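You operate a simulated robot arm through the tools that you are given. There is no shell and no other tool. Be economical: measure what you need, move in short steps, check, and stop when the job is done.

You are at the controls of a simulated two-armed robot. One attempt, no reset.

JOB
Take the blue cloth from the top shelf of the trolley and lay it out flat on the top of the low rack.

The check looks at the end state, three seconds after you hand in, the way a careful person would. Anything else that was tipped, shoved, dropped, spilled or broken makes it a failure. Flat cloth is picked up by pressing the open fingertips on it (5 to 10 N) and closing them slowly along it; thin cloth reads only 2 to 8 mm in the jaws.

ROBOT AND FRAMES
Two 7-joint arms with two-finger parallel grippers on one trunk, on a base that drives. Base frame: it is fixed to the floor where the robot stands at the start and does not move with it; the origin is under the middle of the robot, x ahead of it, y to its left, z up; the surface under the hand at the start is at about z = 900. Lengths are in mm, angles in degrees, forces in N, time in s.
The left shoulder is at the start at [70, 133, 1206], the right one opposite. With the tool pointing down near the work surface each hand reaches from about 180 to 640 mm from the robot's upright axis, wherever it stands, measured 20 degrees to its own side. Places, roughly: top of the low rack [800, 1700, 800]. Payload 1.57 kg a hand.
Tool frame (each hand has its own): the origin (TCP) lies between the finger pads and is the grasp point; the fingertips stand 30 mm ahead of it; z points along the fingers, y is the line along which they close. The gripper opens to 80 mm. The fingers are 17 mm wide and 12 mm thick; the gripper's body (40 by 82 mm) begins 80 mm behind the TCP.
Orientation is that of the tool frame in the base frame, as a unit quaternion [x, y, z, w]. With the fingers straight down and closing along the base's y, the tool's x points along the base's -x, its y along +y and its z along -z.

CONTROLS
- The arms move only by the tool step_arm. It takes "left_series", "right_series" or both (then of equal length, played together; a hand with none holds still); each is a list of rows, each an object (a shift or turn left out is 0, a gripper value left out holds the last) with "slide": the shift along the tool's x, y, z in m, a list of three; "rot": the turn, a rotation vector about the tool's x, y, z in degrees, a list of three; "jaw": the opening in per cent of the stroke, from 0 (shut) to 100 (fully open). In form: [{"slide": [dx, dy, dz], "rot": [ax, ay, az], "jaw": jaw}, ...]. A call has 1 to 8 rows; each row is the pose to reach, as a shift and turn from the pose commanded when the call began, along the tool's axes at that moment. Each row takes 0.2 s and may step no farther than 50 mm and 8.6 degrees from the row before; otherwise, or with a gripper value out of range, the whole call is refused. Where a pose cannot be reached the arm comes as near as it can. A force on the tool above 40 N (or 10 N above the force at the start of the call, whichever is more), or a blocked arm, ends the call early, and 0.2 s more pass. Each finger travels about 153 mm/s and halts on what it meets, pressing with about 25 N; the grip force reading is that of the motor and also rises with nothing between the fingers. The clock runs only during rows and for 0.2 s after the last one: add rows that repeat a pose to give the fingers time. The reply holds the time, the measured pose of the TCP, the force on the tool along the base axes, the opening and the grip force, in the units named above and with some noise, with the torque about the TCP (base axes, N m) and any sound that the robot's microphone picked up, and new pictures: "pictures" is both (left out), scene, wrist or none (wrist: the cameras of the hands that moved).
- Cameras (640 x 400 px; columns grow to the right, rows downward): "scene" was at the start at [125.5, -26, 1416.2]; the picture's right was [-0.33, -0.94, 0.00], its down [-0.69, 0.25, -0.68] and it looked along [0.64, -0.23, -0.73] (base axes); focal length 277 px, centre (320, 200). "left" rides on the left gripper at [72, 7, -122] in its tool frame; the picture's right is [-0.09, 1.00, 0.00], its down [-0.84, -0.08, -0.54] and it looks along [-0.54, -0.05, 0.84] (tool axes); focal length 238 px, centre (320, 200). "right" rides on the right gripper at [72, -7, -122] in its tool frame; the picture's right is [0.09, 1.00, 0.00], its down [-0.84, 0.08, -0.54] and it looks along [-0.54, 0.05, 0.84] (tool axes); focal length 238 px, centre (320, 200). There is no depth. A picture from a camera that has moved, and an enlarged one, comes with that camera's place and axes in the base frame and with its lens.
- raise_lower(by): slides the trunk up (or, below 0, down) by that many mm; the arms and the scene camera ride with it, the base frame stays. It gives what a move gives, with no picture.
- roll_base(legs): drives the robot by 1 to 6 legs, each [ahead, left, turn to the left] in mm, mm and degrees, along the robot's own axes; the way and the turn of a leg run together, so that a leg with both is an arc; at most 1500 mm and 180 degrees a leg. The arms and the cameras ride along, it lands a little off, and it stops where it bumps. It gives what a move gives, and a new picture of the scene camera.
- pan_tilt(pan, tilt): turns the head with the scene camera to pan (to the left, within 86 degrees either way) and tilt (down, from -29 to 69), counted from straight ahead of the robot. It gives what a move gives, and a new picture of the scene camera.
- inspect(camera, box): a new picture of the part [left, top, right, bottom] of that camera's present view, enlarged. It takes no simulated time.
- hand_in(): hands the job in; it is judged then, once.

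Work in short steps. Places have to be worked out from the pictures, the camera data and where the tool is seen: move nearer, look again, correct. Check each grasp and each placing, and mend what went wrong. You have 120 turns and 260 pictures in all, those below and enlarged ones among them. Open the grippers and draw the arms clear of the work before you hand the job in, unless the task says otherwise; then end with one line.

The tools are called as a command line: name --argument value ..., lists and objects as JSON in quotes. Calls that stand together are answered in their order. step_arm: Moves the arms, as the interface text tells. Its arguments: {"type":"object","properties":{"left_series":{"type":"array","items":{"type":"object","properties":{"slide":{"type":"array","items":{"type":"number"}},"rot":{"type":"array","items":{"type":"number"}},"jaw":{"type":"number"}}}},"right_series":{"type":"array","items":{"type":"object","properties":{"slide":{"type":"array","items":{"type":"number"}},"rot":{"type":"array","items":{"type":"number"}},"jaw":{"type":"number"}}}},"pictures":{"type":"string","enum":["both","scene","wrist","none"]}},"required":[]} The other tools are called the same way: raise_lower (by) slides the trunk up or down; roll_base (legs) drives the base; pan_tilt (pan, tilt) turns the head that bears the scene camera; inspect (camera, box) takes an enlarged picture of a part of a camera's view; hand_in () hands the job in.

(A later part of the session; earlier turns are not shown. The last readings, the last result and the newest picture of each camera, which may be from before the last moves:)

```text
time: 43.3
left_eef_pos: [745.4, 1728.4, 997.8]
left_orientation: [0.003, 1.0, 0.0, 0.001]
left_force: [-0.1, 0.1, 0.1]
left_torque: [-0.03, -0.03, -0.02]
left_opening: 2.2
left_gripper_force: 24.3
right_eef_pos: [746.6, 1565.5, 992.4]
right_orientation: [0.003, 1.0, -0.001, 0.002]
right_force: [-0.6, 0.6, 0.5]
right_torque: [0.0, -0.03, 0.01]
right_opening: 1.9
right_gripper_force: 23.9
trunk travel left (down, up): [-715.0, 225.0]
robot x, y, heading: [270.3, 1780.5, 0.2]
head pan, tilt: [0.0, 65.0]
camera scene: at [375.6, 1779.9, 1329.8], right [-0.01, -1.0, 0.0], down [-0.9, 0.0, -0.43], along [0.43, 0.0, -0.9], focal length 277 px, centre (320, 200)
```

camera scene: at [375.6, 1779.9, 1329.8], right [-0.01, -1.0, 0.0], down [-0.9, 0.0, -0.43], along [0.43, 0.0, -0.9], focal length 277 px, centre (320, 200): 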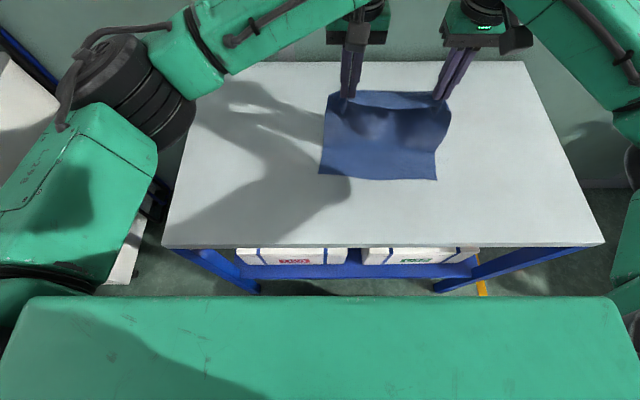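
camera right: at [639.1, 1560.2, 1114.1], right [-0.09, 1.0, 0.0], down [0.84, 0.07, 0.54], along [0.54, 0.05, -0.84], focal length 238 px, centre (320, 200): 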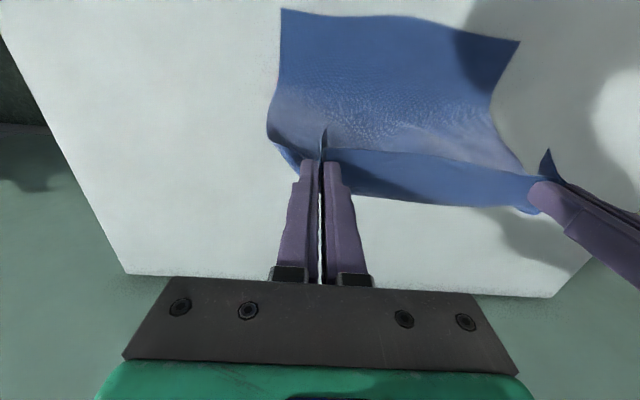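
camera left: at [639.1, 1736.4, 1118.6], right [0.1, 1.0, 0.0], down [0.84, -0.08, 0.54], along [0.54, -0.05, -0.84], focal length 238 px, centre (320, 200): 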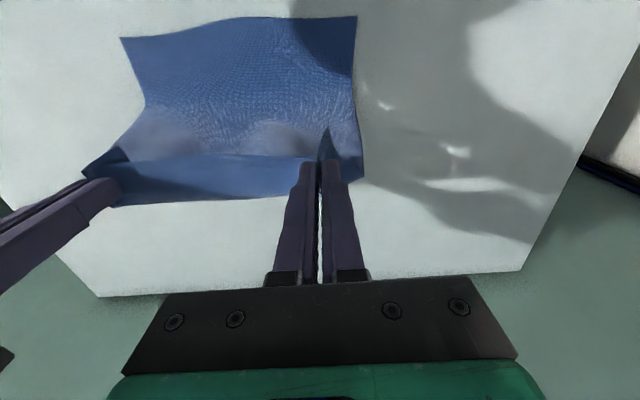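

The hem slid forward during the drive to about x≈670, which would put the far edge too far out. I lift again, go back to x≈550 and redo the lay from there.

step_arm --left_series '[{"slide": [0.01, 0, -0.04]}, {"slide": [0.03, 0, -0.08]}, {"slide": [0.06, 0, -0.11]}, {"slide": [0.09, 0, -0.125]}, {"slide": [0.12, 0, -0.125]}, {"slide": [0.15, 0, -0.125]}, {"slide": [0.175, 0, -0.125]}, {"slide": [0.195, 0, -0.125]}]' --right_series '[{"slide": [0.01, 0, -0.04]}, {"slide": [0.03, 0, -0.08]}, {"slide": [0.06, 0, -0.11]}, {"slide": [0.09, 0, -0.13]}, {"slide": [0.12, 0, -0.13]}, {"slide": [0.15, 0, -0.13]}, {"slide": [0.175, 0, -0.13]}, {"slide": [0.196, 0, -0.13]}]' --pictures "scene"

step_arm --left_series '[{"slide": [0, 0, 0.0]}, {"slide": [0, 0, 0.02]}, {"slide": [0, 0, 0.04]}, {"slide": [0, 0, 0.055]}, {"slide": [0, 0, 0.065]}, {"slide": [0, 0, 0.065]}]' --right_series '[{"slide": [0, 0, 0.0]}, {"slide": [0, 0, 0.02]}, {"slide": [0, 0, 0.04]}, {"slide": [0, 0, 0.055]}, {"slide": [0, 0, 0.065]}, {"slide": [0, 0, 0.065]}]' --pictures "both"

```text
time: 45.1
left_eef_pos: [553.3, 1729.4, 1121.9]
left_orientation: [0.001, 1.0, 0.0, 0.0]
left_force: [-0.1, -0.5, 0.1]
left_torque: [-0.02, 0.01, 0.03]
left_opening: 2.4
left_gripper_force: 23.4
right_eef_pos: [552.2, 1568.0, 1121.3]
right_orientation: [0.003, 1.0, 0.001, 0.002]
right_force: [0.3, 0.3, -0.9]
right_torque: [0.01, 0.01, 0.02]
right_opening: 2.2
right_gripper_force: 23.6
trunk travel left (down, up): [-715.0, 225.0]
robot x, y, heading: [267.4, 1780.5, -0.4]
head pan, tilt: [0.0, 65.0]
camera scene: at [378.9, 1779.6, 1329.4], right [-0.01, -1.0, 0.0], down [-0.91, 0.0, -0.42], along [0.42, 0.0, -0.91], focal length 277 px, centre (320, 200)
```

scene: 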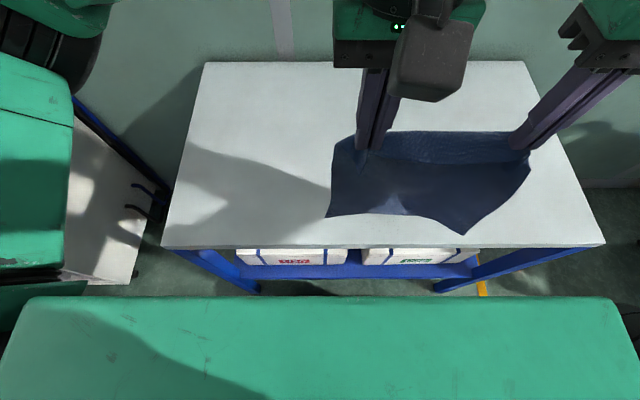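

```text
time: 46.5
left_eef_pos: [554.1, 1730.5, 1056.5]
left_orientation: [0.002, 1.0, 0.001, 0.0]
left_force: [-0.4, 0.8, -0.4]
left_torque: [0.03, 0.01, -0.01]
left_opening: 2.2
left_gripper_force: 23.8
right_eef_pos: [554.6, 1570.6, 1089.2]
right_orientation: [-0.005, 1.0, -0.006, -0.001]
right_force: [-0.2, -0.7, -0.1]
right_torque: [0.01, 0.01, -0.01]
right_opening: 2.0
right_gripper_force: 23.7
right hand out of reach, approached as far as the arm can: row 3, 4, 5, 6
trunk travel left (down, up): [-715.0, 225.0]
robot x, y, heading: [269.7, 1777.5, -0.4]
head pan, tilt: [0.0, 65.0]
camera scene: at [380.1, 1779.9, 1329.3], right [-0.01, -1.0, 0.0], down [-0.91, 0.0, -0.42], along [0.42, 0.0, -0.91], focal length 277 px, centre (320, 200)
camera right: at [482.0, 1563.9, 1211.3], right [-0.1, 0.99, -0.01], down [0.84, 0.09, 0.54], along [0.54, 0.05, -0.84], focal length 238 px, centre (320, 200)
camera left: at [481.6, 1737.5, 1179.1], right [0.1, 1.0, 0.0], down [0.84, -0.08, 0.54], along [0.54, -0.05, -0.84], focal length 238 px, centre (320, 200)
```

scene: 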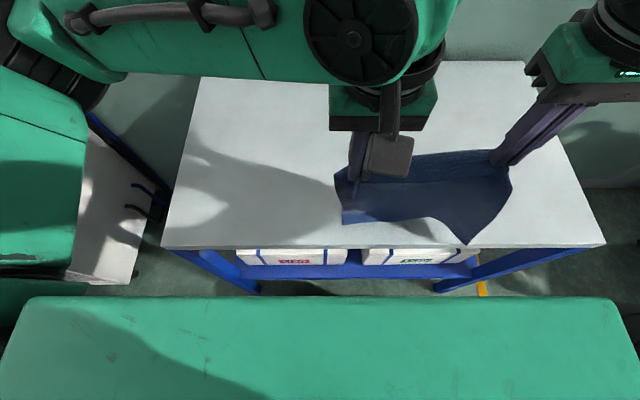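
right: 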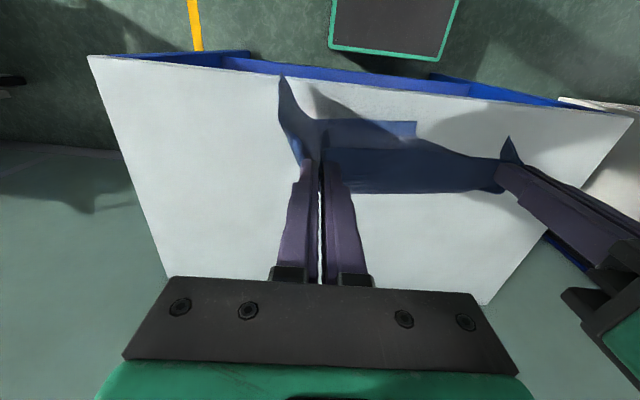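
left: 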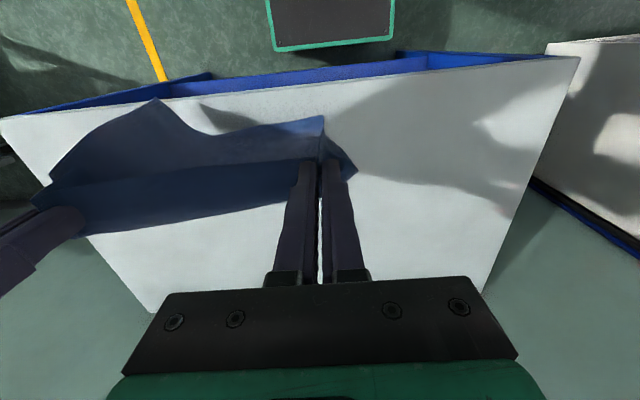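

The right hand is at a joint limit here, but moving forward frees it. Its hem corner is about x≈529, still on the rack. I start the arc with the right hand lowering as it goes.

step_arm --left_series '[{"slide": [-0.02, 0, 0.0]}, {"slide": [-0.045, 0, 0.004]}, {"slide": [-0.07, 0, 0.012]}, {"slide": [-0.095, 0, 0.025]}, {"slide": [-0.12, 0, 0.041]}, {"slide": [-0.145, 0, 0.061]}, {"slide": [-0.165, 0, 0.081]}, {"slide": [-0.165, 0, 0.081]}]' --right_series '[{"slide": [-0.02, 0, 0.005]}, {"slide": [-0.045, 0, 0.022]}, {"slide": [-0.07, 0, 0.042]}, {"slide": [-0.095, 0, 0.058]}, {"slide": [-0.12, 0, 0.074]}, {"slide": [-0.145, 0, 0.094]}, {"slide": [-0.165, 0, 0.114]}, {"slide": [-0.165, 0, 0.114]}]' --pictures "both"

```text
time: 48.3
left_eef_pos: [719.4, 1728.0, 973.8]
left_orientation: [0.002, 1.0, 0.0, 0.001]
left_force: [0.2, 0.0, 0.4]
left_torque: [-0.02, 0.0, 0.02]
left_opening: 2.2
left_gripper_force: 24.3
right_eef_pos: [718.4, 1568.5, 975.0]
right_orientation: [0.002, 1.0, 0.0, 0.0]
right_force: [-0.2, -0.6, -0.1]
right_torque: [-0.01, -0.04, 0.0]
right_opening: 2.3
right_gripper_force: 24.1
trunk travel left (down, up): [-715.0, 225.0]
robot x, y, heading: [267.4, 1781.0, -0.3]
head pan, tilt: [0.0, 65.0]
camera scene: at [379.2, 1779.9, 1329.4], right [-0.01, -1.0, 0.0], down [-0.91, 0.0, -0.42], along [0.42, 0.0, -0.91], focal length 277 px, centre (320, 200)
camera right: at [646.4, 1562.2, 1097.3], right [-0.09, 1.0, 0.0], down [0.84, 0.07, 0.54], along [0.54, 0.05, -0.84], focal length 238 px, centre (320, 200)
camera left: at [647.0, 1735.9, 1096.7], right [0.1, 1.0, 0.0], down [0.84, -0.08, 0.54], along [0.54, -0.05, -0.84], focal length 238 px, centre (320, 200)
```

scene: 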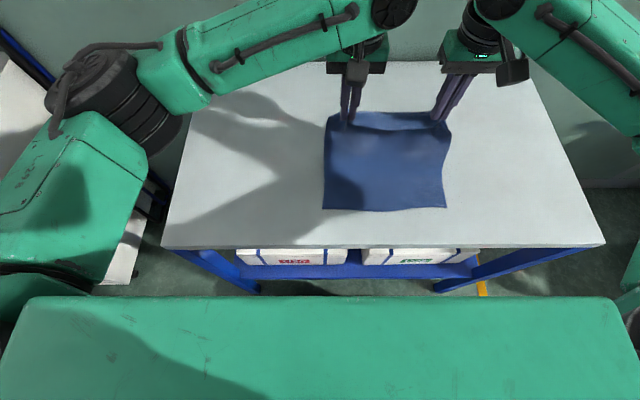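
right: 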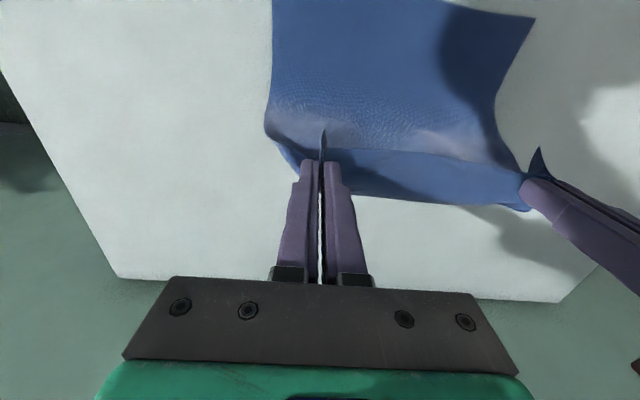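
left: 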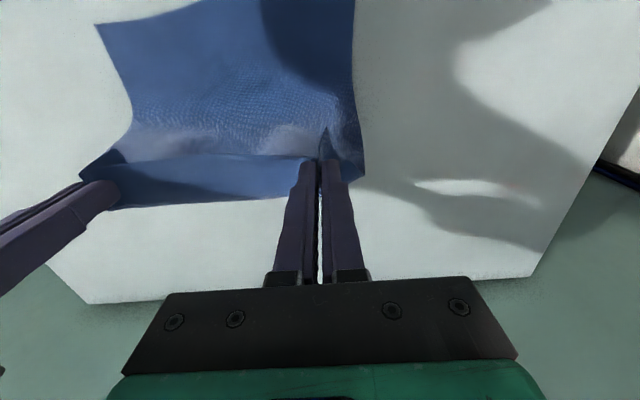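

The lay is good this time: the hem sits at x≈605 and the cloth is square. I continue forward and down.

step_arm --left_series '[{"slide": [-0.014, 0, 0.024]}, {"slide": [-0.03, 0, 0.047]}, {"slide": [-0.05, 0, 0.067]}, {"slide": [-0.07, 0, 0.085]}, {"slide": [-0.088, 0, 0.1]}, {"slide": [-0.102, 0, 0.115]}, {"slide": [-0.102, 0, 0.115]}]' --right_series '[{"slide": [-0.014, 0, 0.024]}, {"slide": [-0.03, 0, 0.047]}, {"slide": [-0.05, 0, 0.067]}, {"slide": [-0.07, 0, 0.085]}, {"slide": [-0.088, 0, 0.1]}, {"slide": [-0.102, 0, 0.115]}, {"slide": [-0.102, 0, 0.115]}]' --pictures "both"

```text
time: 49.9
left_eef_pos: [820.7, 1729.1, 860.8]
left_orientation: [0.003, 1.0, 0.0, 0.001]
left_force: [-0.5, -0.1, -0.2]
left_torque: [0.01, -0.04, 0.01]
left_opening: 2.5
left_gripper_force: 23.6
right_eef_pos: [819.7, 1567.1, 861.2]
right_orientation: [0.003, 1.0, -0.001, 0.001]
right_force: [0.2, -0.1, -0.8]
right_torque: [-0.03, -0.02, 0.04]
right_opening: 2.0
right_gripper_force: 24.1
trunk travel left (down, up): [-715.0, 225.0]
robot x, y, heading: [269.9, 1779.2, -0.0]
head pan, tilt: [0.0, 65.0]
camera scene: at [379.8, 1780.1, 1329.3], right [-0.01, -1.0, 0.0], down [-0.91, 0.0, -0.42], along [0.42, 0.0, -0.91], focal length 277 px, centre (320, 200)
camera right: at [748.7, 1561.0, 983.0], right [-0.09, 1.0, 0.0], down [0.84, 0.07, 0.54], along [0.54, 0.05, -0.84], focal length 238 px, centre (320, 200)
camera left: at [748.0, 1737.0, 982.8], right [0.1, 1.0, 0.0], down [0.84, -0.08, 0.54], along [0.54, -0.05, -0.84], focal length 238 px, centre (320, 200)
```

scene: 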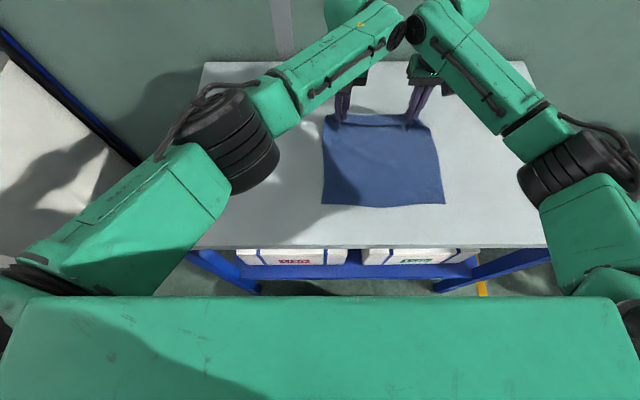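
right: 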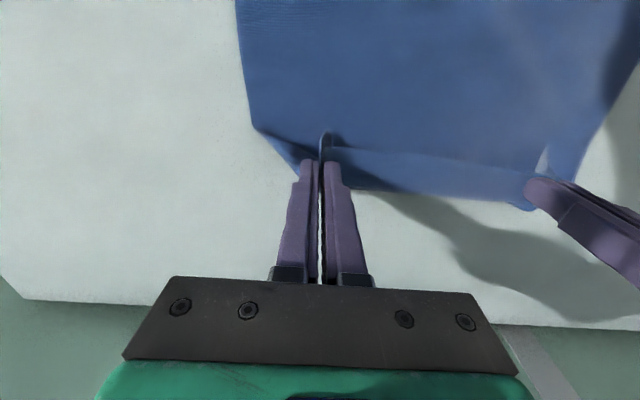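
left: 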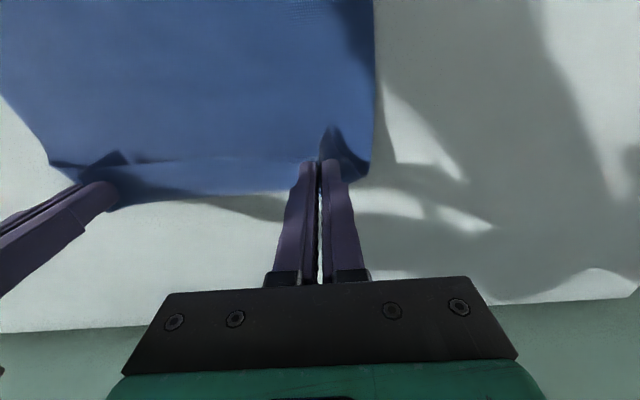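

The edge pinched in the jaws is turned over relative to the sheet, because I laid it away from the robot; releasing here would leave a folded hem. So I'll lay it the other way: raise the trunk so the cloth hangs, reach further out at that height, put the hem down far off and draw back towards the robot.

raise_lower --by 224

step_arm --left_series '[{"slide": [0, 0, -0.015]}, {"slide": [-0.01, 0, -0.03]}, {"slide": [-0.025, 0, -0.03]}, {"slide": [-0.04, 0, -0.03]}, {"slide": [-0.05, 0, -0.03]}]' --right_series '[{"slide": [0, 0, -0.015]}, {"slide": [-0.01, 0, -0.03]}, {"slide": [-0.025, 0, -0.03]}, {"slide": [-0.04, 0, -0.03]}, {"slide": [-0.05, 0, -0.03]}]' --pictures "both"

```text
time: 52.2
left_eef_pos: [820.8, 1730.2, 1084.1]
left_orientation: [0.002, 1.0, 0.0, -0.001]
left_force: [-0.3, 0.4, -0.4]
left_torque: [0.01, 0.01, 0.04]
left_opening: 2.4
left_gripper_force: 23.6
right_eef_pos: [821.5, 1567.5, 1083.6]
right_orientation: [0.002, 1.0, 0.0, 0.0]
right_force: [0.2, 0.3, 1.3]
right_torque: [-0.02, -0.01, 0.05]
right_opening: 2.2
right_gripper_force: 24.0
trunk travel left (down, up): [-939.0, 1.0]
robot x, y, heading: [268.4, 1779.8, -0.3]
head pan, tilt: [0.0, 65.0]
```

```text
time: 53.4
left_eef_pos: [829.2, 1731.4, 1114.0]
left_orientation: [0.003, 1.0, -0.001, -0.001]
left_force: [0.9, -1.8, -1.0]
left_torque: [-0.03, -0.03, 0.04]
left_opening: 2.3
left_gripper_force: 23.6
left hand out of reach, approached as far as the arm can: row 2, 3, 4, 5
right_eef_pos: [871.3, 1566.9, 1113.3]
right_orientation: [0.001, 1.0, 0.0, 0.002]
right_force: [-0.7, 1.8, -0.7]
right_torque: [0.04, 0.05, -0.02]
right_opening: 2.4
right_gripper_force: 23.1
trunk travel left (down, up): [-939.0, 1.0]
robot x, y, heading: [265.9, 1777.6, -0.1]
head pan, tilt: [0.0, 65.0]
camera scene: at [380.5, 1780.1, 1553.3], right [-0.01, -1.0, 0.0], down [-0.91, 0.0, -0.42], along [0.42, 0.0, -0.91], focal length 277 px, centre (320, 200)
camera right: at [798.6, 1561.1, 1236.4], right [-0.09, 1.0, 0.0], down [0.84, 0.07, 0.54], along [0.54, 0.05, -0.84], focal length 238 px, centre (320, 200)
camera left: at [756.4, 1738.6, 1236.4], right [0.1, 1.0, 0.0], down [0.84, -0.08, 0.54], along [0.54, -0.05, -0.84], focal length 238 px, centre (320, 200)
```

scene: 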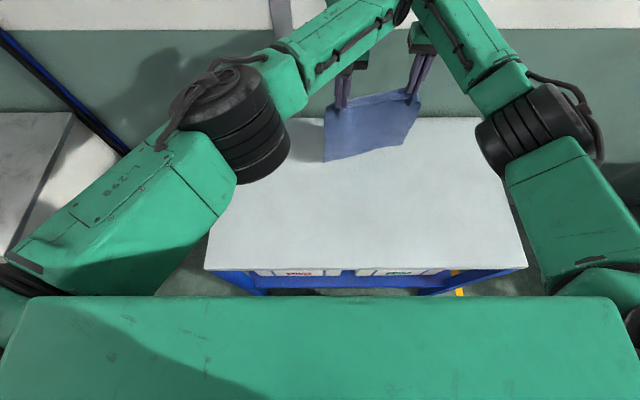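
right: 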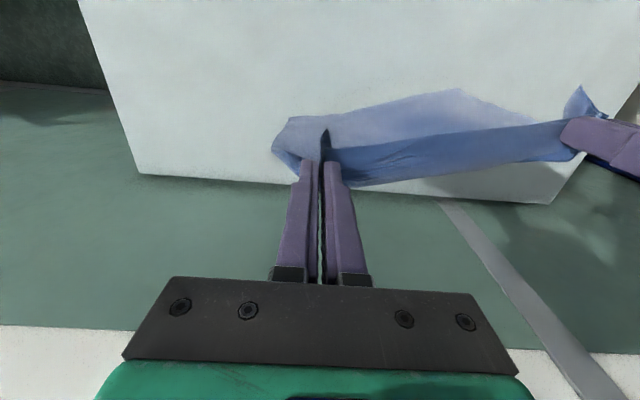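
left: 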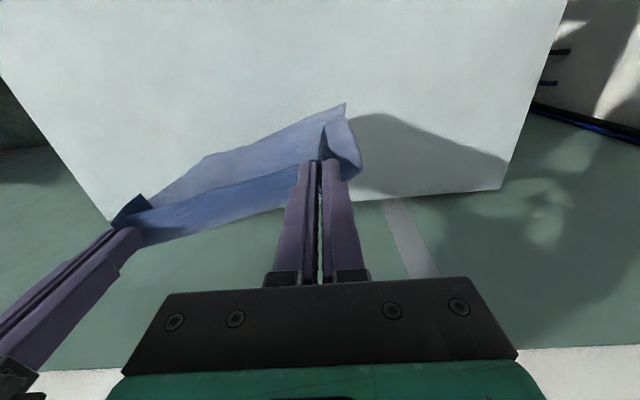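

The left hand runs short because it is crossing the robot's centreline. I bring the right hand level, then shift both hands 130 mm left so they are symmetric; that is still well inside the rack top.

step_arm --left_series '[{"slide": [0.0, 0, 0]}, {"slide": [0.005, 0, 0]}, {"slide": [0.01, 0.03, 0]}, {"slide": [0.01, 0.06, 0]}, {"slide": [0.01, 0.09, 0]}, {"slide": [0.01, 0.12, 0]}, {"slide": [0.01, 0.13, 0]}]' --right_series '[{"slide": [0.03, 0, 0]}, {"slide": [0.05, 0, 0]}, {"slide": [0.052, 0.03, 0]}, {"slide": [0.052, 0.06, 0]}, {"slide": [0.052, 0.09, 0]}, {"slide": [0.052, 0.12, 0]}, {"slide": [0.052, 0.13, 0]}]' --pictures "none"

step_arm --left_series '[{"slide": [-0.015, 0, 0]}, {"slide": [-0.03, 0, 0]}, {"slide": [-0.045, 0, 0]}, {"slide": [-0.06, 0, 0]}]' --right_series '[{"slide": [-0.015, 0, 0]}, {"slide": [-0.03, 0, 0]}, {"slide": [-0.045, 0, 0]}, {"slide": [-0.06, 0, 0]}]' --pictures "scene"

```text
time: 55.0
left_eef_pos: [818.5, 1862.9, 1113.1]
left_orientation: [0.003, 1.0, 0.001, -0.001]
left_force: [0.8, -0.1, -0.5]
left_torque: [0.01, 0.04, 0.02]
left_opening: 2.3
left_gripper_force: 23.7
right_eef_pos: [820.7, 1697.6, 1115.2]
right_orientation: [0.002, 1.0, -0.001, 0.001]
right_force: [-0.4, 0.0, -0.5]
right_torque: [0.06, 0.06, 0.01]
right_opening: 2.2
right_gripper_force: 23.7
trunk travel left (down, up): [-939.0, 1.0]
robot x, y, heading: [269.0, 1779.7, -0.4]
head pan, tilt: [0.0, 65.0]
```

```text
time: 56.0
left_eef_pos: [870.6, 1860.4, 1114.4]
left_orientation: [0.004, 1.0, 0.0, 0.001]
left_force: [0.0, 0.2, -0.4]
left_torque: [0.03, 0.01, -0.01]
left_opening: 2.4
left_gripper_force: 23.8
left hand out of reach, approached as far as the arm can: row 4
right_eef_pos: [865.4, 1696.4, 1113.4]
right_orientation: [0.001, 1.0, 0.0, 0.001]
right_force: [-0.2, -0.1, 0.0]
right_torque: [0.04, -0.01, 0.0]
right_opening: 2.2
right_gripper_force: 23.9
right hand out of reach, approached as far as the arm can: row 4
trunk travel left (down, up): [-939.0, 1.0]
robot x, y, heading: [269.3, 1776.9, -0.3]
head pan, tilt: [0.0, 65.0]
camera scene: at [380.3, 1778.8, 1553.3], right [-0.01, -1.0, 0.0], down [-0.91, 0.01, -0.42], along [0.42, 0.0, -0.91], focal length 277 px, centre (320, 200)
```

scene: 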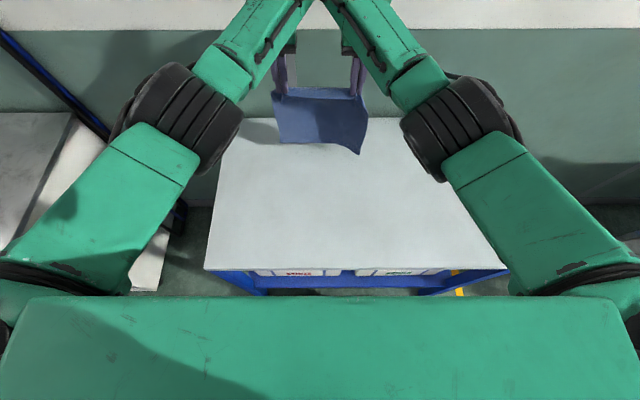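

Both hands are at x≈868. Now I draw back towards the robot while lowering, so that the hem touches down trailing away from the robot.

step_arm --left_series '[{"slide": [0.015, 0, 0.02]}, {"slide": [0.03, 0, 0.035]}, {"slide": [0.05, 0, 0.048]}, {"slide": [0.07, 0, 0.06]}, {"slide": [0.09, 0, 0.072]}]' --right_series '[{"slide": [0.01, 0, 0.019]}, {"slide": [0.025, 0, 0.034]}, {"slide": [0.045, 0, 0.047]}, {"slide": [0.065, 0, 0.059]}, {"slide": [0.085, 0, 0.071]}]' --pictures "both"

```text
time: 57.2
left_eef_pos: [779.3, 1860.1, 1043.7]
left_orientation: [0.003, 1.0, 0.001, 0.001]
left_force: [0.0, 0.1, -0.3]
left_torque: [0.0, -0.01, 0.02]
left_opening: 2.1
left_gripper_force: 23.7
right_eef_pos: [778.6, 1697.9, 1042.6]
right_orientation: [0.003, 1.0, 0.0, 0.001]
right_force: [-0.4, -0.6, -0.5]
right_torque: [0.01, 0.0, 0.01]
right_opening: 2.1
right_gripper_force: 23.5
trunk travel left (down, up): [-939.0, 1.0]
robot x, y, heading: [268.0, 1783.8, -0.5]
head pan, tilt: [0.0, 65.0]
camera scene: at [378.5, 1779.8, 1553.5], right [-0.01, -1.0, 0.0], down [-0.91, 0.0, -0.42], along [0.42, 0.0, -0.91], focal length 277 px, centre (320, 200)
camera right: at [706.6, 1691.8, 1165.4], right [-0.09, 1.0, 0.0], down [0.84, 0.07, 0.54], along [0.54, 0.05, -0.84], focal length 238 px, centre (320, 200)
camera left: at [706.8, 1867.7, 1165.7], right [0.1, 1.0, 0.0], down [0.84, -0.08, 0.54], along [0.54, -0.05, -0.84], focal length 238 px, centre (320, 200)
```

scene: 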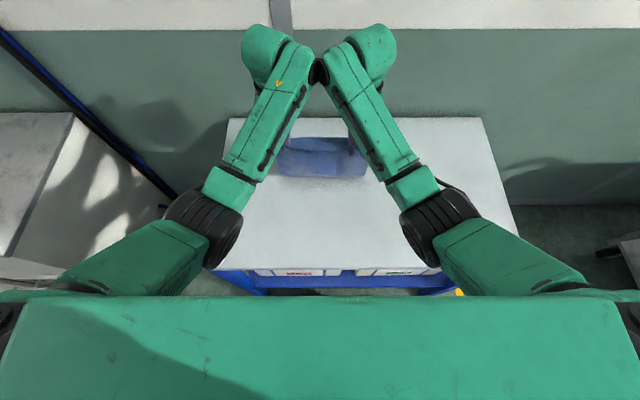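
right: 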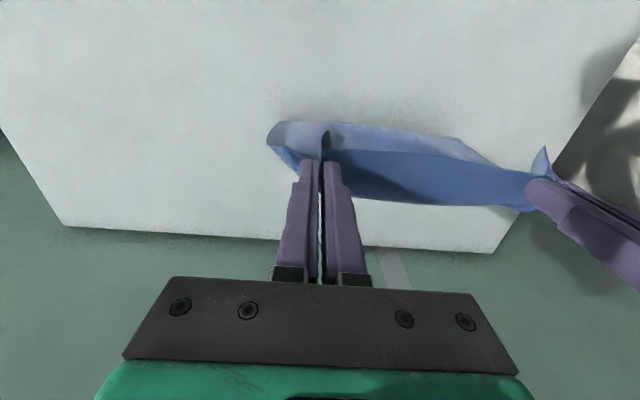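
left: 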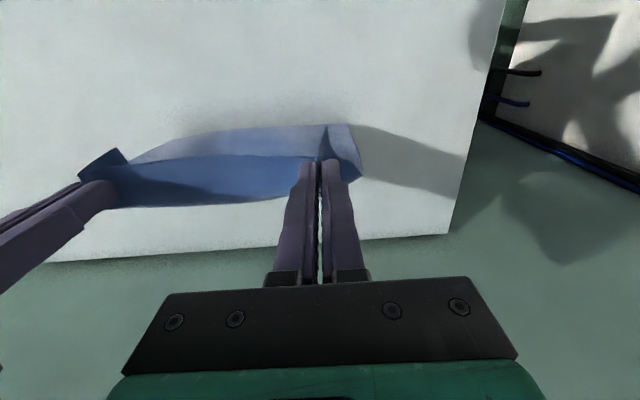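

The hem is touching at about x≈803, trailing a little behind the hands. I keep drawing back along the arc.

step_arm --left_series '[{"slide": [0.02, 0, 0.006]}, {"slide": [0.045, 0, 0.012]}, {"slide": [0.07, 0, 0.02]}, {"slide": [0.095, 0, 0.029]}, {"slide": [0.12, 0, 0.039]}, {"slide": [0.12, 0, 0.039]}]' --right_series '[{"slide": [0.02, 0, 0.006]}, {"slide": [0.045, 0, 0.012]}, {"slide": [0.07, 0, 0.02]}, {"slide": [0.095, 0, 0.029]}, {"slide": [0.12, 0, 0.039]}, {"slide": [0.12, 0, 0.039]}]' --pictures "both"

```text
time: 58.6
left_eef_pos: [660.3, 1861.4, 1002.1]
left_orientation: [0.003, 1.0, 0.0, 0.0]
left_force: [0.3, 0.0, 0.5]
left_torque: [0.01, 0.0, 0.04]
left_opening: 2.3
left_gripper_force: 23.7
right_eef_pos: [658.9, 1698.3, 1002.9]
right_orientation: [0.002, 1.0, 0.0, -0.001]
right_force: [-0.5, 0.5, 0.0]
right_torque: [0.04, -0.01, 0.03]
right_opening: 2.0
right_gripper_force: 23.3
trunk travel left (down, up): [-939.0, 1.0]
robot x, y, heading: [266.2, 1781.5, -0.4]
head pan, tilt: [0.0, 65.0]
camera scene: at [381.5, 1779.8, 1553.2], right [-0.01, -1.0, 0.0], down [-0.91, 0.0, -0.42], along [0.42, 0.0, -0.91], focal length 277 px, centre (320, 200)
camera right: at [587.5, 1692.5, 1125.8], right [-0.09, 1.0, 0.0], down [0.84, 0.07, 0.54], along [0.54, 0.05, -0.84], focal length 238 px, centre (320, 200)
camera left: at [588.2, 1868.9, 1124.6], right [0.1, 1.0, 0.0], down [0.84, -0.08, 0.54], along [0.54, -0.05, -0.84], focal length 238 px, centre (320, 200)
```

scene: 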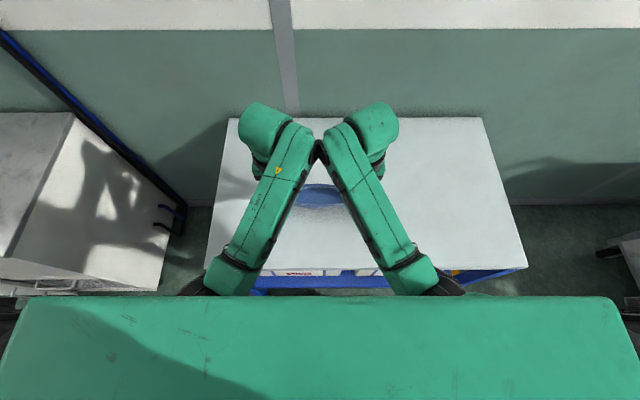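
right: 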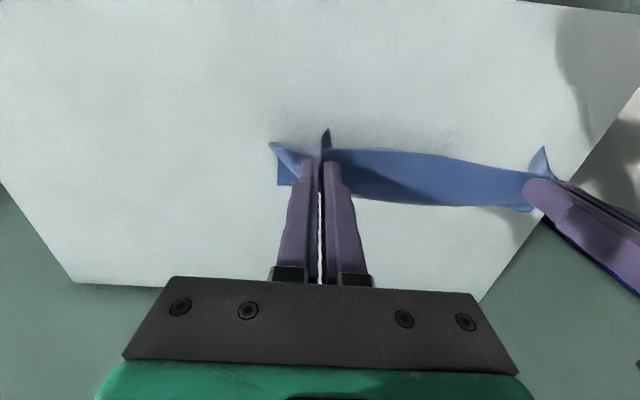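
left: 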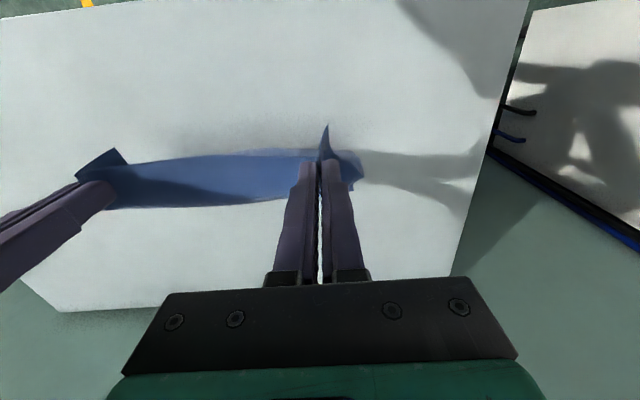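

The hem looks to be at about x≈790, seen just behind the jaws. I continue down and back, then check.

step_arm --left_series '[{"slide": [0.02, 0, 0.02]}, {"slide": [0.04, 0, 0.042]}, {"slide": [0.055, 0, 0.062]}, {"slide": [0.065, 0, 0.08]}, {"slide": [0.065, 0, 0.08]}]' --right_series '[{"slide": [0.02, 0, 0.02]}, {"slide": [0.04, 0, 0.042]}, {"slide": [0.055, 0, 0.062]}, {"slide": [0.065, 0, 0.08]}, {"slide": [0.065, 0, 0.08]}]' --pictures "both"

```text
time: 59.8
left_eef_pos: [595.1, 1863.1, 923.1]
left_orientation: [0.003, 1.0, 0.0, 0.0]
left_force: [-0.3, -0.8, 0.0]
left_torque: [0.0, 0.01, 0.01]
left_opening: 2.1
left_gripper_force: 23.6
right_eef_pos: [595.0, 1699.2, 925.0]
right_orientation: [0.002, 1.0, 0.0, 0.0]
right_force: [1.0, 0.8, 0.8]
right_torque: [0.06, 0.0, -0.01]
right_opening: 2.1
right_gripper_force: 23.8
trunk travel left (down, up): [-939.0, 1.0]
robot x, y, heading: [266.9, 1777.4, -0.3]
head pan, tilt: [0.0, 65.0]
camera scene: at [380.4, 1779.8, 1553.3], right [-0.01, -1.0, 0.0], down [-0.91, 0.0, -0.42], along [0.42, 0.0, -0.91], focal length 277 px, centre (320, 200)
camera right: at [522.7, 1691.5, 1046.6], right [-0.09, 1.0, 0.0], down [0.84, 0.07, 0.54], along [0.54, 0.05, -0.84], focal length 238 px, centre (320, 200)
camera left: at [523.2, 1870.0, 1045.8], right [0.1, 1.0, 0.0], down [0.84, -0.08, 0.54], along [0.54, -0.05, -0.84], focal length 238 px, centre (320, 200)
```

scene: 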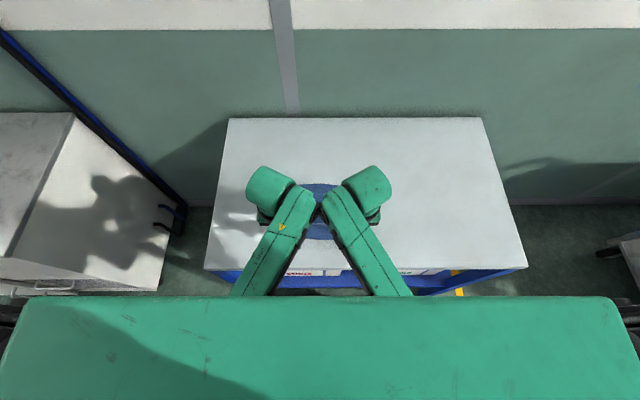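
right: 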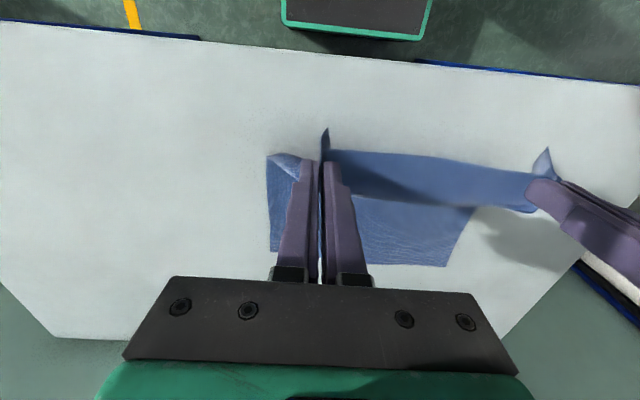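
left: 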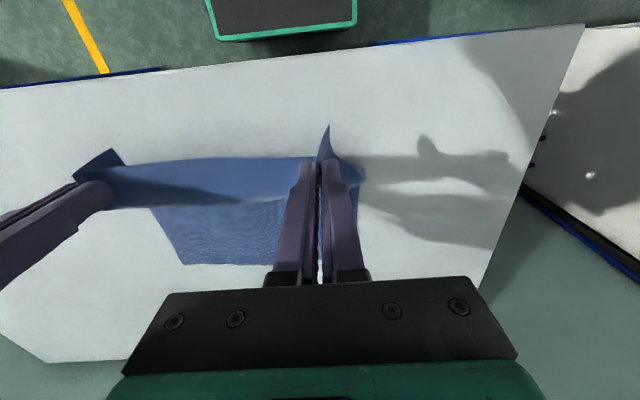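

The hem is square at x≈778, so laid fully taut the near edge would overhang the front (522). I'll set it down with a little slack at x≈547, release it, and afterwards press on the far part and pull the cloth outward to take up the slack.

step_arm --left_series '[{"slide": [0.015, 0, 0.022]}, {"slide": [0.03, 0, 0.044]}, {"slide": [0.041, 0, 0.064]}, {"slide": [0.047, 0, 0.082]}, {"slide": [0.048, 0, 0.086]}]' --right_series '[{"slide": [0.015, 0, 0.023]}, {"slide": [0.03, 0, 0.046]}, {"slide": [0.041, 0, 0.066]}, {"slide": [0.047, 0, 0.084]}, {"slide": [0.048, 0, 0.088]}]' --pictures "both"

```text
time: 61.0
left_eef_pos: [548.8, 1863.3, 838.6]
left_orientation: [0.003, 1.0, -0.001, 0.001]
left_force: [0.0, -0.1, -0.3]
left_torque: [-0.01, 0.02, 0.02]
left_opening: 1.9
left_gripper_force: 23.6
right_eef_pos: [545.7, 1699.8, 836.1]
right_orientation: [0.002, 1.0, 0.0, 0.001]
right_force: [0.3, -0.1, 0.5]
right_torque: [-0.02, 0.01, -0.06]
right_opening: 2.0
right_gripper_force: 23.6
trunk travel left (down, up): [-939.0, 1.0]
robot x, y, heading: [272.3, 1776.7, -0.4]
head pan, tilt: [0.0, 65.0]
camera scene: at [380.1, 1779.9, 1553.3], right [-0.01, -1.0, 0.0], down [-0.91, 0.0, -0.42], along [0.42, 0.0, -0.91], focal length 277 px, centre (320, 200)
camera right: at [474.6, 1692.8, 957.6], right [-0.09, 1.0, 0.0], down [0.84, 0.07, 0.54], along [0.54, 0.05, -0.84], focal length 238 px, centre (320, 200)
camera left: at [475.7, 1870.7, 960.5], right [0.1, 1.0, 0.0], down [0.84, -0.08, 0.54], along [0.54, -0.05, -0.84], focal length 238 px, centre (320, 200)
```

scene: 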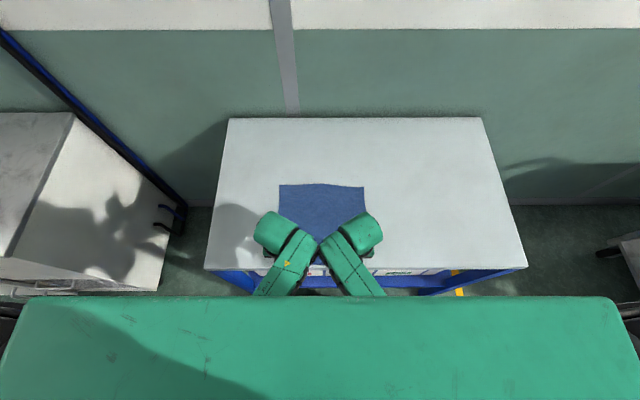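
right: 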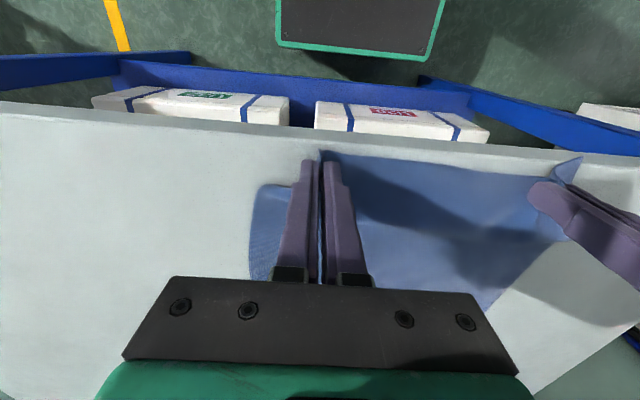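
left: 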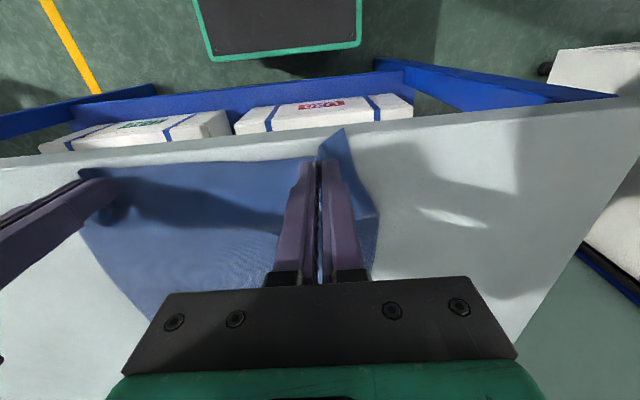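

The cloth lies flat with its near edge on the rack. I lower to light contact and open slowly, so that the fingertips spread the pinched folds as they open.

step_arm --left_series '[{"slide": [0, 0, 0.003]}, {"slide": [0, 0, 0.005]}, {"slide": [0, 0, 0.006]}, {"slide": [0, 0, 0.006], "jaw": 8}, {"slide": [0, 0, 0.006], "jaw": 16}, {"slide": [0, 0, 0.006], "jaw": 24}, {"slide": [0, 0, 0.006], "jaw": 32}, {"slide": [0, 0, 0.006], "jaw": 38}]' --right_series '[{"slide": [0, 0, 0.003]}, {"slide": [0, 0, 0.004]}, {"slide": [0, 0, 0.005]}, {"slide": [0, 0, 0.005], "jaw": 8}, {"slide": [0, 0, 0.005], "jaw": 16}, {"slide": [0, 0, 0.005], "jaw": 24}, {"slide": [0, 0, 0.005], "jaw": 32}, {"slide": [0, 0, 0.005], "jaw": 38}]' --pictures "wrist"

```text
time: 62.8
left_eef_pos: [547.8, 1862.3, 832.5]
left_orientation: [0.003, 1.0, 0.0, 0.001]
left_force: [0.6, -0.5, 0.0]
left_torque: [-0.02, 0.01, 0.01]
left_opening: 30.4
left_gripper_force: 0.1
right_eef_pos: [545.6, 1699.5, 832.7]
right_orientation: [0.002, 1.0, 0.0, 0.001]
right_force: [0.9, -3.7, 14.7]
right_torque: [0.21, -0.01, 0.01]
right_opening: 27.9
right_gripper_force: 0.0
trunk travel left (down, up): [-939.0, 1.0]
robot x, y, heading: [270.9, 1782.5, -0.3]
head pan, tilt: [0.0, 65.0]
camera right: at [473.5, 1692.0, 954.2], right [-0.09, 1.0, 0.0], down [0.84, 0.07, 0.54], along [0.54, 0.05, -0.84], focal length 238 px, centre (320, 200)
camera left: at [474.7, 1869.7, 955.0], right [0.1, 1.0, 0.0], down [0.84, -0.08, 0.54], along [0.54, -0.05, -0.84], focal length 238 px, centre (320, 200)
```

right: 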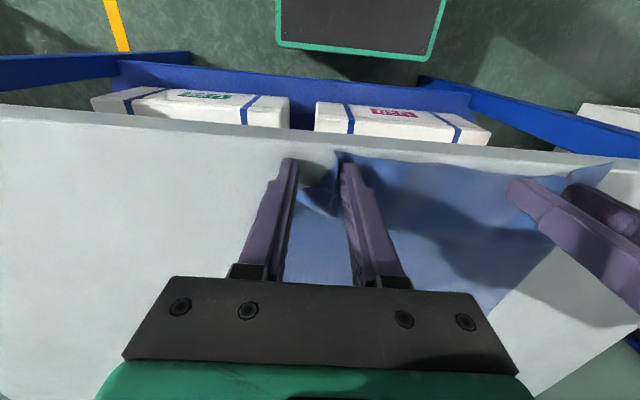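
left: 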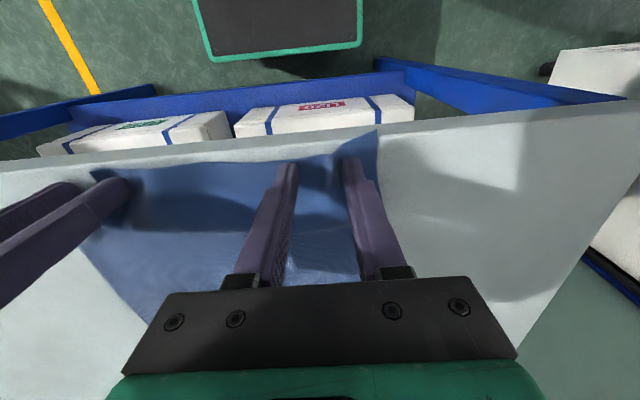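

The left side spread well; the right corner looks a bit tucked. I lift both hands and look.

step_arm --left_series '[{"slide": [0, 0, -0.01]}, {"slide": [0, 0, -0.03]}, {"slide": [0, 0, -0.06]}, {"slide": [0, 0, -0.1]}, {"slide": [0, 0, -0.14]}]' --right_series '[{"slide": [0, 0, -0.01]}, {"slide": [0, 0, -0.03]}, {"slide": [0, 0, -0.06]}, {"slide": [0, 0, -0.1]}, {"slide": [0, 0, -0.14]}]' --pictures "wrist"

```text
time: 64.0
left_eef_pos: [547.0, 1862.5, 973.1]
left_orientation: [0.002, 1.0, 0.0, 0.0]
left_force: [0.1, 0.0, -0.3]
left_torque: [-0.01, 0.04, 0.01]
left_opening: 30.3
left_gripper_force: 0.0
right_eef_pos: [544.8, 1696.8, 971.6]
right_orientation: [0.005, 1.0, -0.001, -0.001]
right_force: [0.4, 0.1, -0.2]
right_torque: [-0.02, 0.01, 0.01]
right_opening: 30.4
right_gripper_force: 0.0
trunk travel left (down, up): [-939.0, 1.0]
robot x, y, heading: [272.5, 1777.4, -0.1]
head pan, tilt: [0.0, 65.0]
camera right: at [473.4, 1691.7, 1094.0], right [-0.08, 1.0, 0.0], down [0.84, 0.07, 0.54], along [0.54, 0.04, -0.84], focal length 238 px, centre (320, 200)
camera left: at [475.4, 1869.7, 1095.7], right [0.1, 1.0, 0.0], down [0.84, -0.08, 0.54], along [0.54, -0.05, -0.84], focal length 238 px, centre (320, 200)
```

right: 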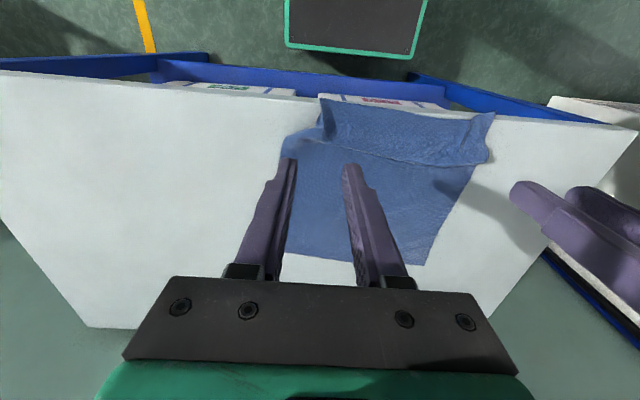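
left: 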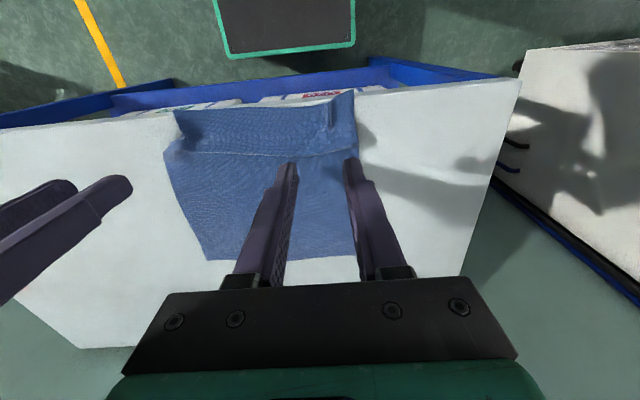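

A slack ridge has formed near the front edge. I enlarge it to see its shape before smoothing.

inspect --camera "right" --box '[250, 70, 550, 290]'

inspect --camera "left" --box '[130, 60, 430, 280]'

```text
1.82 times, centred on (400, 180) of right
camera zoom: at [473.4, 1691.7, 1094.0], right [-0.08, 1.0, 0.0], down [0.84, 0.07, 0.54], along [0.54, 0.04, -0.84], focal length 433 px, centre (174, 236)
```

zoom: 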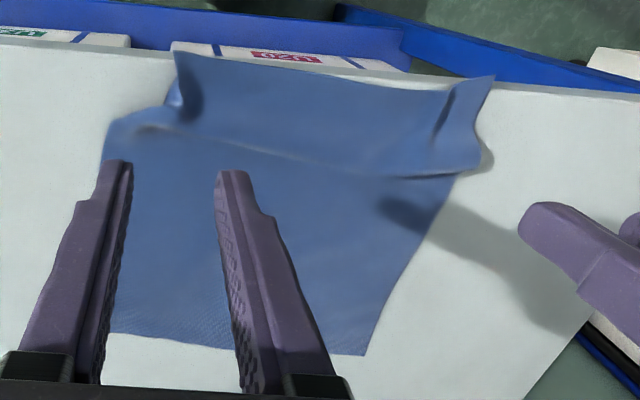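

```text
1.82 times, centred on (280, 170) of left
camera zoom: at [475.4, 1869.7, 1095.7], right [0.1, 1.0, 0.0], down [0.84, -0.08, 0.54], along [0.54, -0.05, -0.84], focal length 433 px, centre (393, 254)
```

zoom: 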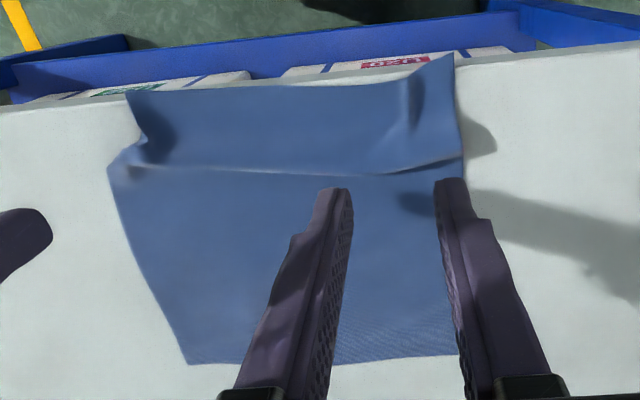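

The near edge is on the rack (x≈529), with a ridge at x≈588. I'll hold the near strip with the right hand and pull the far part outward with the left, then do the other half. First I position the hands.

step_arm --left_series '[{"slide": [-0.035, -0.005, 0]}, {"slide": [-0.07, -0.01, 0]}, {"slide": [-0.11, -0.018, 0]}, {"slide": [-0.15, -0.026, 0.02]}, {"slide": [-0.18, -0.032, 0.06]}, {"slide": [-0.193, -0.032, 0.1]}, {"slide": [-0.193, -0.032, 0.133]}, {"slide": [-0.193, -0.032, 0.137]}]' --right_series '[{"slide": [-0.003, 0.01, 0]}, {"slide": [-0.004, 0.02, 0]}, {"slide": [-0.004, 0.03, 0]}, {"slide": [-0.004, 0.033, 0.02]}, {"slide": [-0.004, 0.033, 0.06]}, {"slide": [-0.004, 0.033, 0.1]}, {"slide": [-0.004, 0.033, 0.13]}, {"slide": [-0.004, 0.033, 0.134]}]' --pictures "scene"

```text
refused: row 5 steps farther than a row can; nothing moved
```

Same motion, with smaller steps.

step_arm --left_series '[{"slide": [-0.035, -0.005, 0]}, {"slide": [-0.075, -0.01, 0]}, {"slide": [-0.115, -0.018, 0]}, {"slide": [-0.155, -0.026, 0.015]}, {"slide": [-0.18, -0.032, 0.045]}, {"slide": [-0.193, -0.032, 0.09]}, {"slide": [-0.193, -0.032, 0.13]}, {"slide": [-0.193, -0.032, 0.136]}]' --right_series '[{"slide": [-0.003, 0.01, 0]}, {"slide": [-0.004, 0.02, 0]}, {"slide": [-0.004, 0.03, 0]}, {"slide": [-0.004, 0.033, 0.02]}, {"slide": [-0.004, 0.033, 0.06]}, {"slide": [-0.004, 0.033, 0.1]}, {"slide": [-0.004, 0.033, 0.13]}, {"slide": [-0.004, 0.033, 0.134]}]' --pictures "scene"

```text
time: 65.8
left_eef_pos: [743.7, 1838.7, 833.3]
left_orientation: [-0.003, 1.0, 0.007, 0.002]
left_force: [-0.1, -0.1, -0.2]
left_torque: [-0.04, 0.01, -0.01]
left_opening: 30.5
left_gripper_force: 0.1
right_eef_pos: [549.1, 1729.8, 836.1]
right_orientation: [0.002, 1.0, -0.003, 0.0]
right_force: [-0.9, 0.2, -0.1]
right_torque: [0.03, 0.01, -0.01]
right_opening: 30.4
right_gripper_force: 0.1
trunk travel left (down, up): [-939.0, 1.0]
robot x, y, heading: [271.7, 1781.0, -0.3]
head pan, tilt: [0.0, 65.0]
camera scene: at [379.9, 1780.2, 1553.3], right [-0.01, -1.0, 0.0], down [-0.91, 0.0, -0.42], along [0.42, 0.0, -0.91], focal length 277 px, centre (320, 200)
```

scene: 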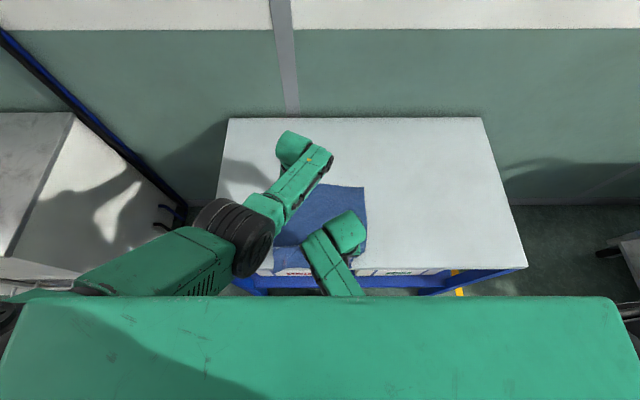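

Both are just above the cloth. I press lightly.

step_arm --left_series '[{"slide": [0, 0, 0.001]}, {"slide": [0, 0, 0.002]}, {"slide": [0, 0, 0.003]}]' --right_series '[{"slide": [0, 0, 0.002]}, {"slide": [0, 0, 0.0035]}, {"slide": [0, 0, 0.005]}]' --pictures "none"

```text
time: 66.6
left_eef_pos: [741.1, 1841.1, 832.1]
left_orientation: [-0.002, 1.0, 0.006, 0.0]
left_force: [-0.3, -0.2, 1.5]
left_torque: [-0.02, -0.01, 0.0]
left_opening: 30.8
left_gripper_force: 0.3
right_eef_pos: [549.7, 1725.9, 830.9]
right_orientation: [0.0, 1.0, -0.008, 0.002]
right_force: [1.1, 2.7, 21.5]
right_torque: [-0.17, 0.11, 0.02]
right_opening: 29.2
right_gripper_force: 0.1
trunk travel left (down, up): [-939.0, 1.0]
robot x, y, heading: [264.8, 1781.8, -0.5]
head pan, tilt: [0.0, 65.0]
```

The two wrists seem to be nudging each other, since their y positions drifted apart. I command them slightly apart, ease the right and press the left a bit more.

step_arm --left_series '[{"slide": [0, 0.012, 0.0]}, {"slide": [0, 0.02, 0.0015]}, {"slide": [0, 0.02, 0.0025]}]' --right_series '[{"slide": [0, -0.006, -0.002]}, {"slide": [0, -0.01, -0.002]}, {"slide": [0, -0.01, -0.0015]}]' --pictures "wrist"

```text
time: 67.4
left_eef_pos: [740.5, 1848.8, 831.2]
left_orientation: [0.003, 1.0, -0.001, 0.001]
left_force: [1.3, -2.0, 13.0]
left_torque: [0.0, -0.02, 0.01]
left_opening: 30.0
left_gripper_force: 0.0
right_eef_pos: [552.2, 1717.3, 834.3]
right_orientation: [0.003, 1.0, -0.005, 0.002]
right_force: [-0.3, -1.0, 0.1]
right_torque: [0.03, 0.02, 0.0]
right_opening: 30.2
right_gripper_force: 0.1
trunk travel left (down, up): [-939.0, 1.0]
robot x, y, heading: [270.2, 1782.3, -0.2]
head pan, tilt: [0.0, 65.0]
camera right: at [479.4, 1711.4, 955.8], right [-0.09, 1.0, -0.01], down [0.83, 0.08, 0.55], along [0.55, 0.04, -0.84], focal length 238 px, centre (320, 200)
camera left: at [668.1, 1855.2, 953.5], right [0.1, 1.0, 0.0], down [0.83, -0.08, 0.54], along [0.54, -0.05, -0.84], focal length 238 px, centre (320, 200)
```

right: 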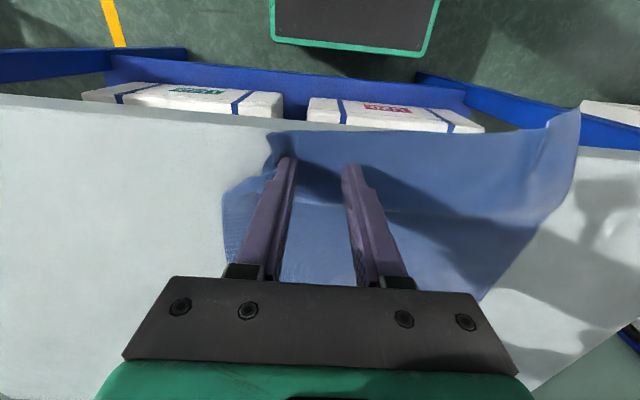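
left: 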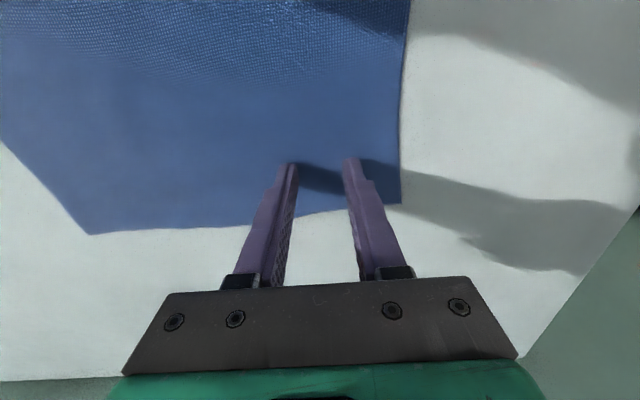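

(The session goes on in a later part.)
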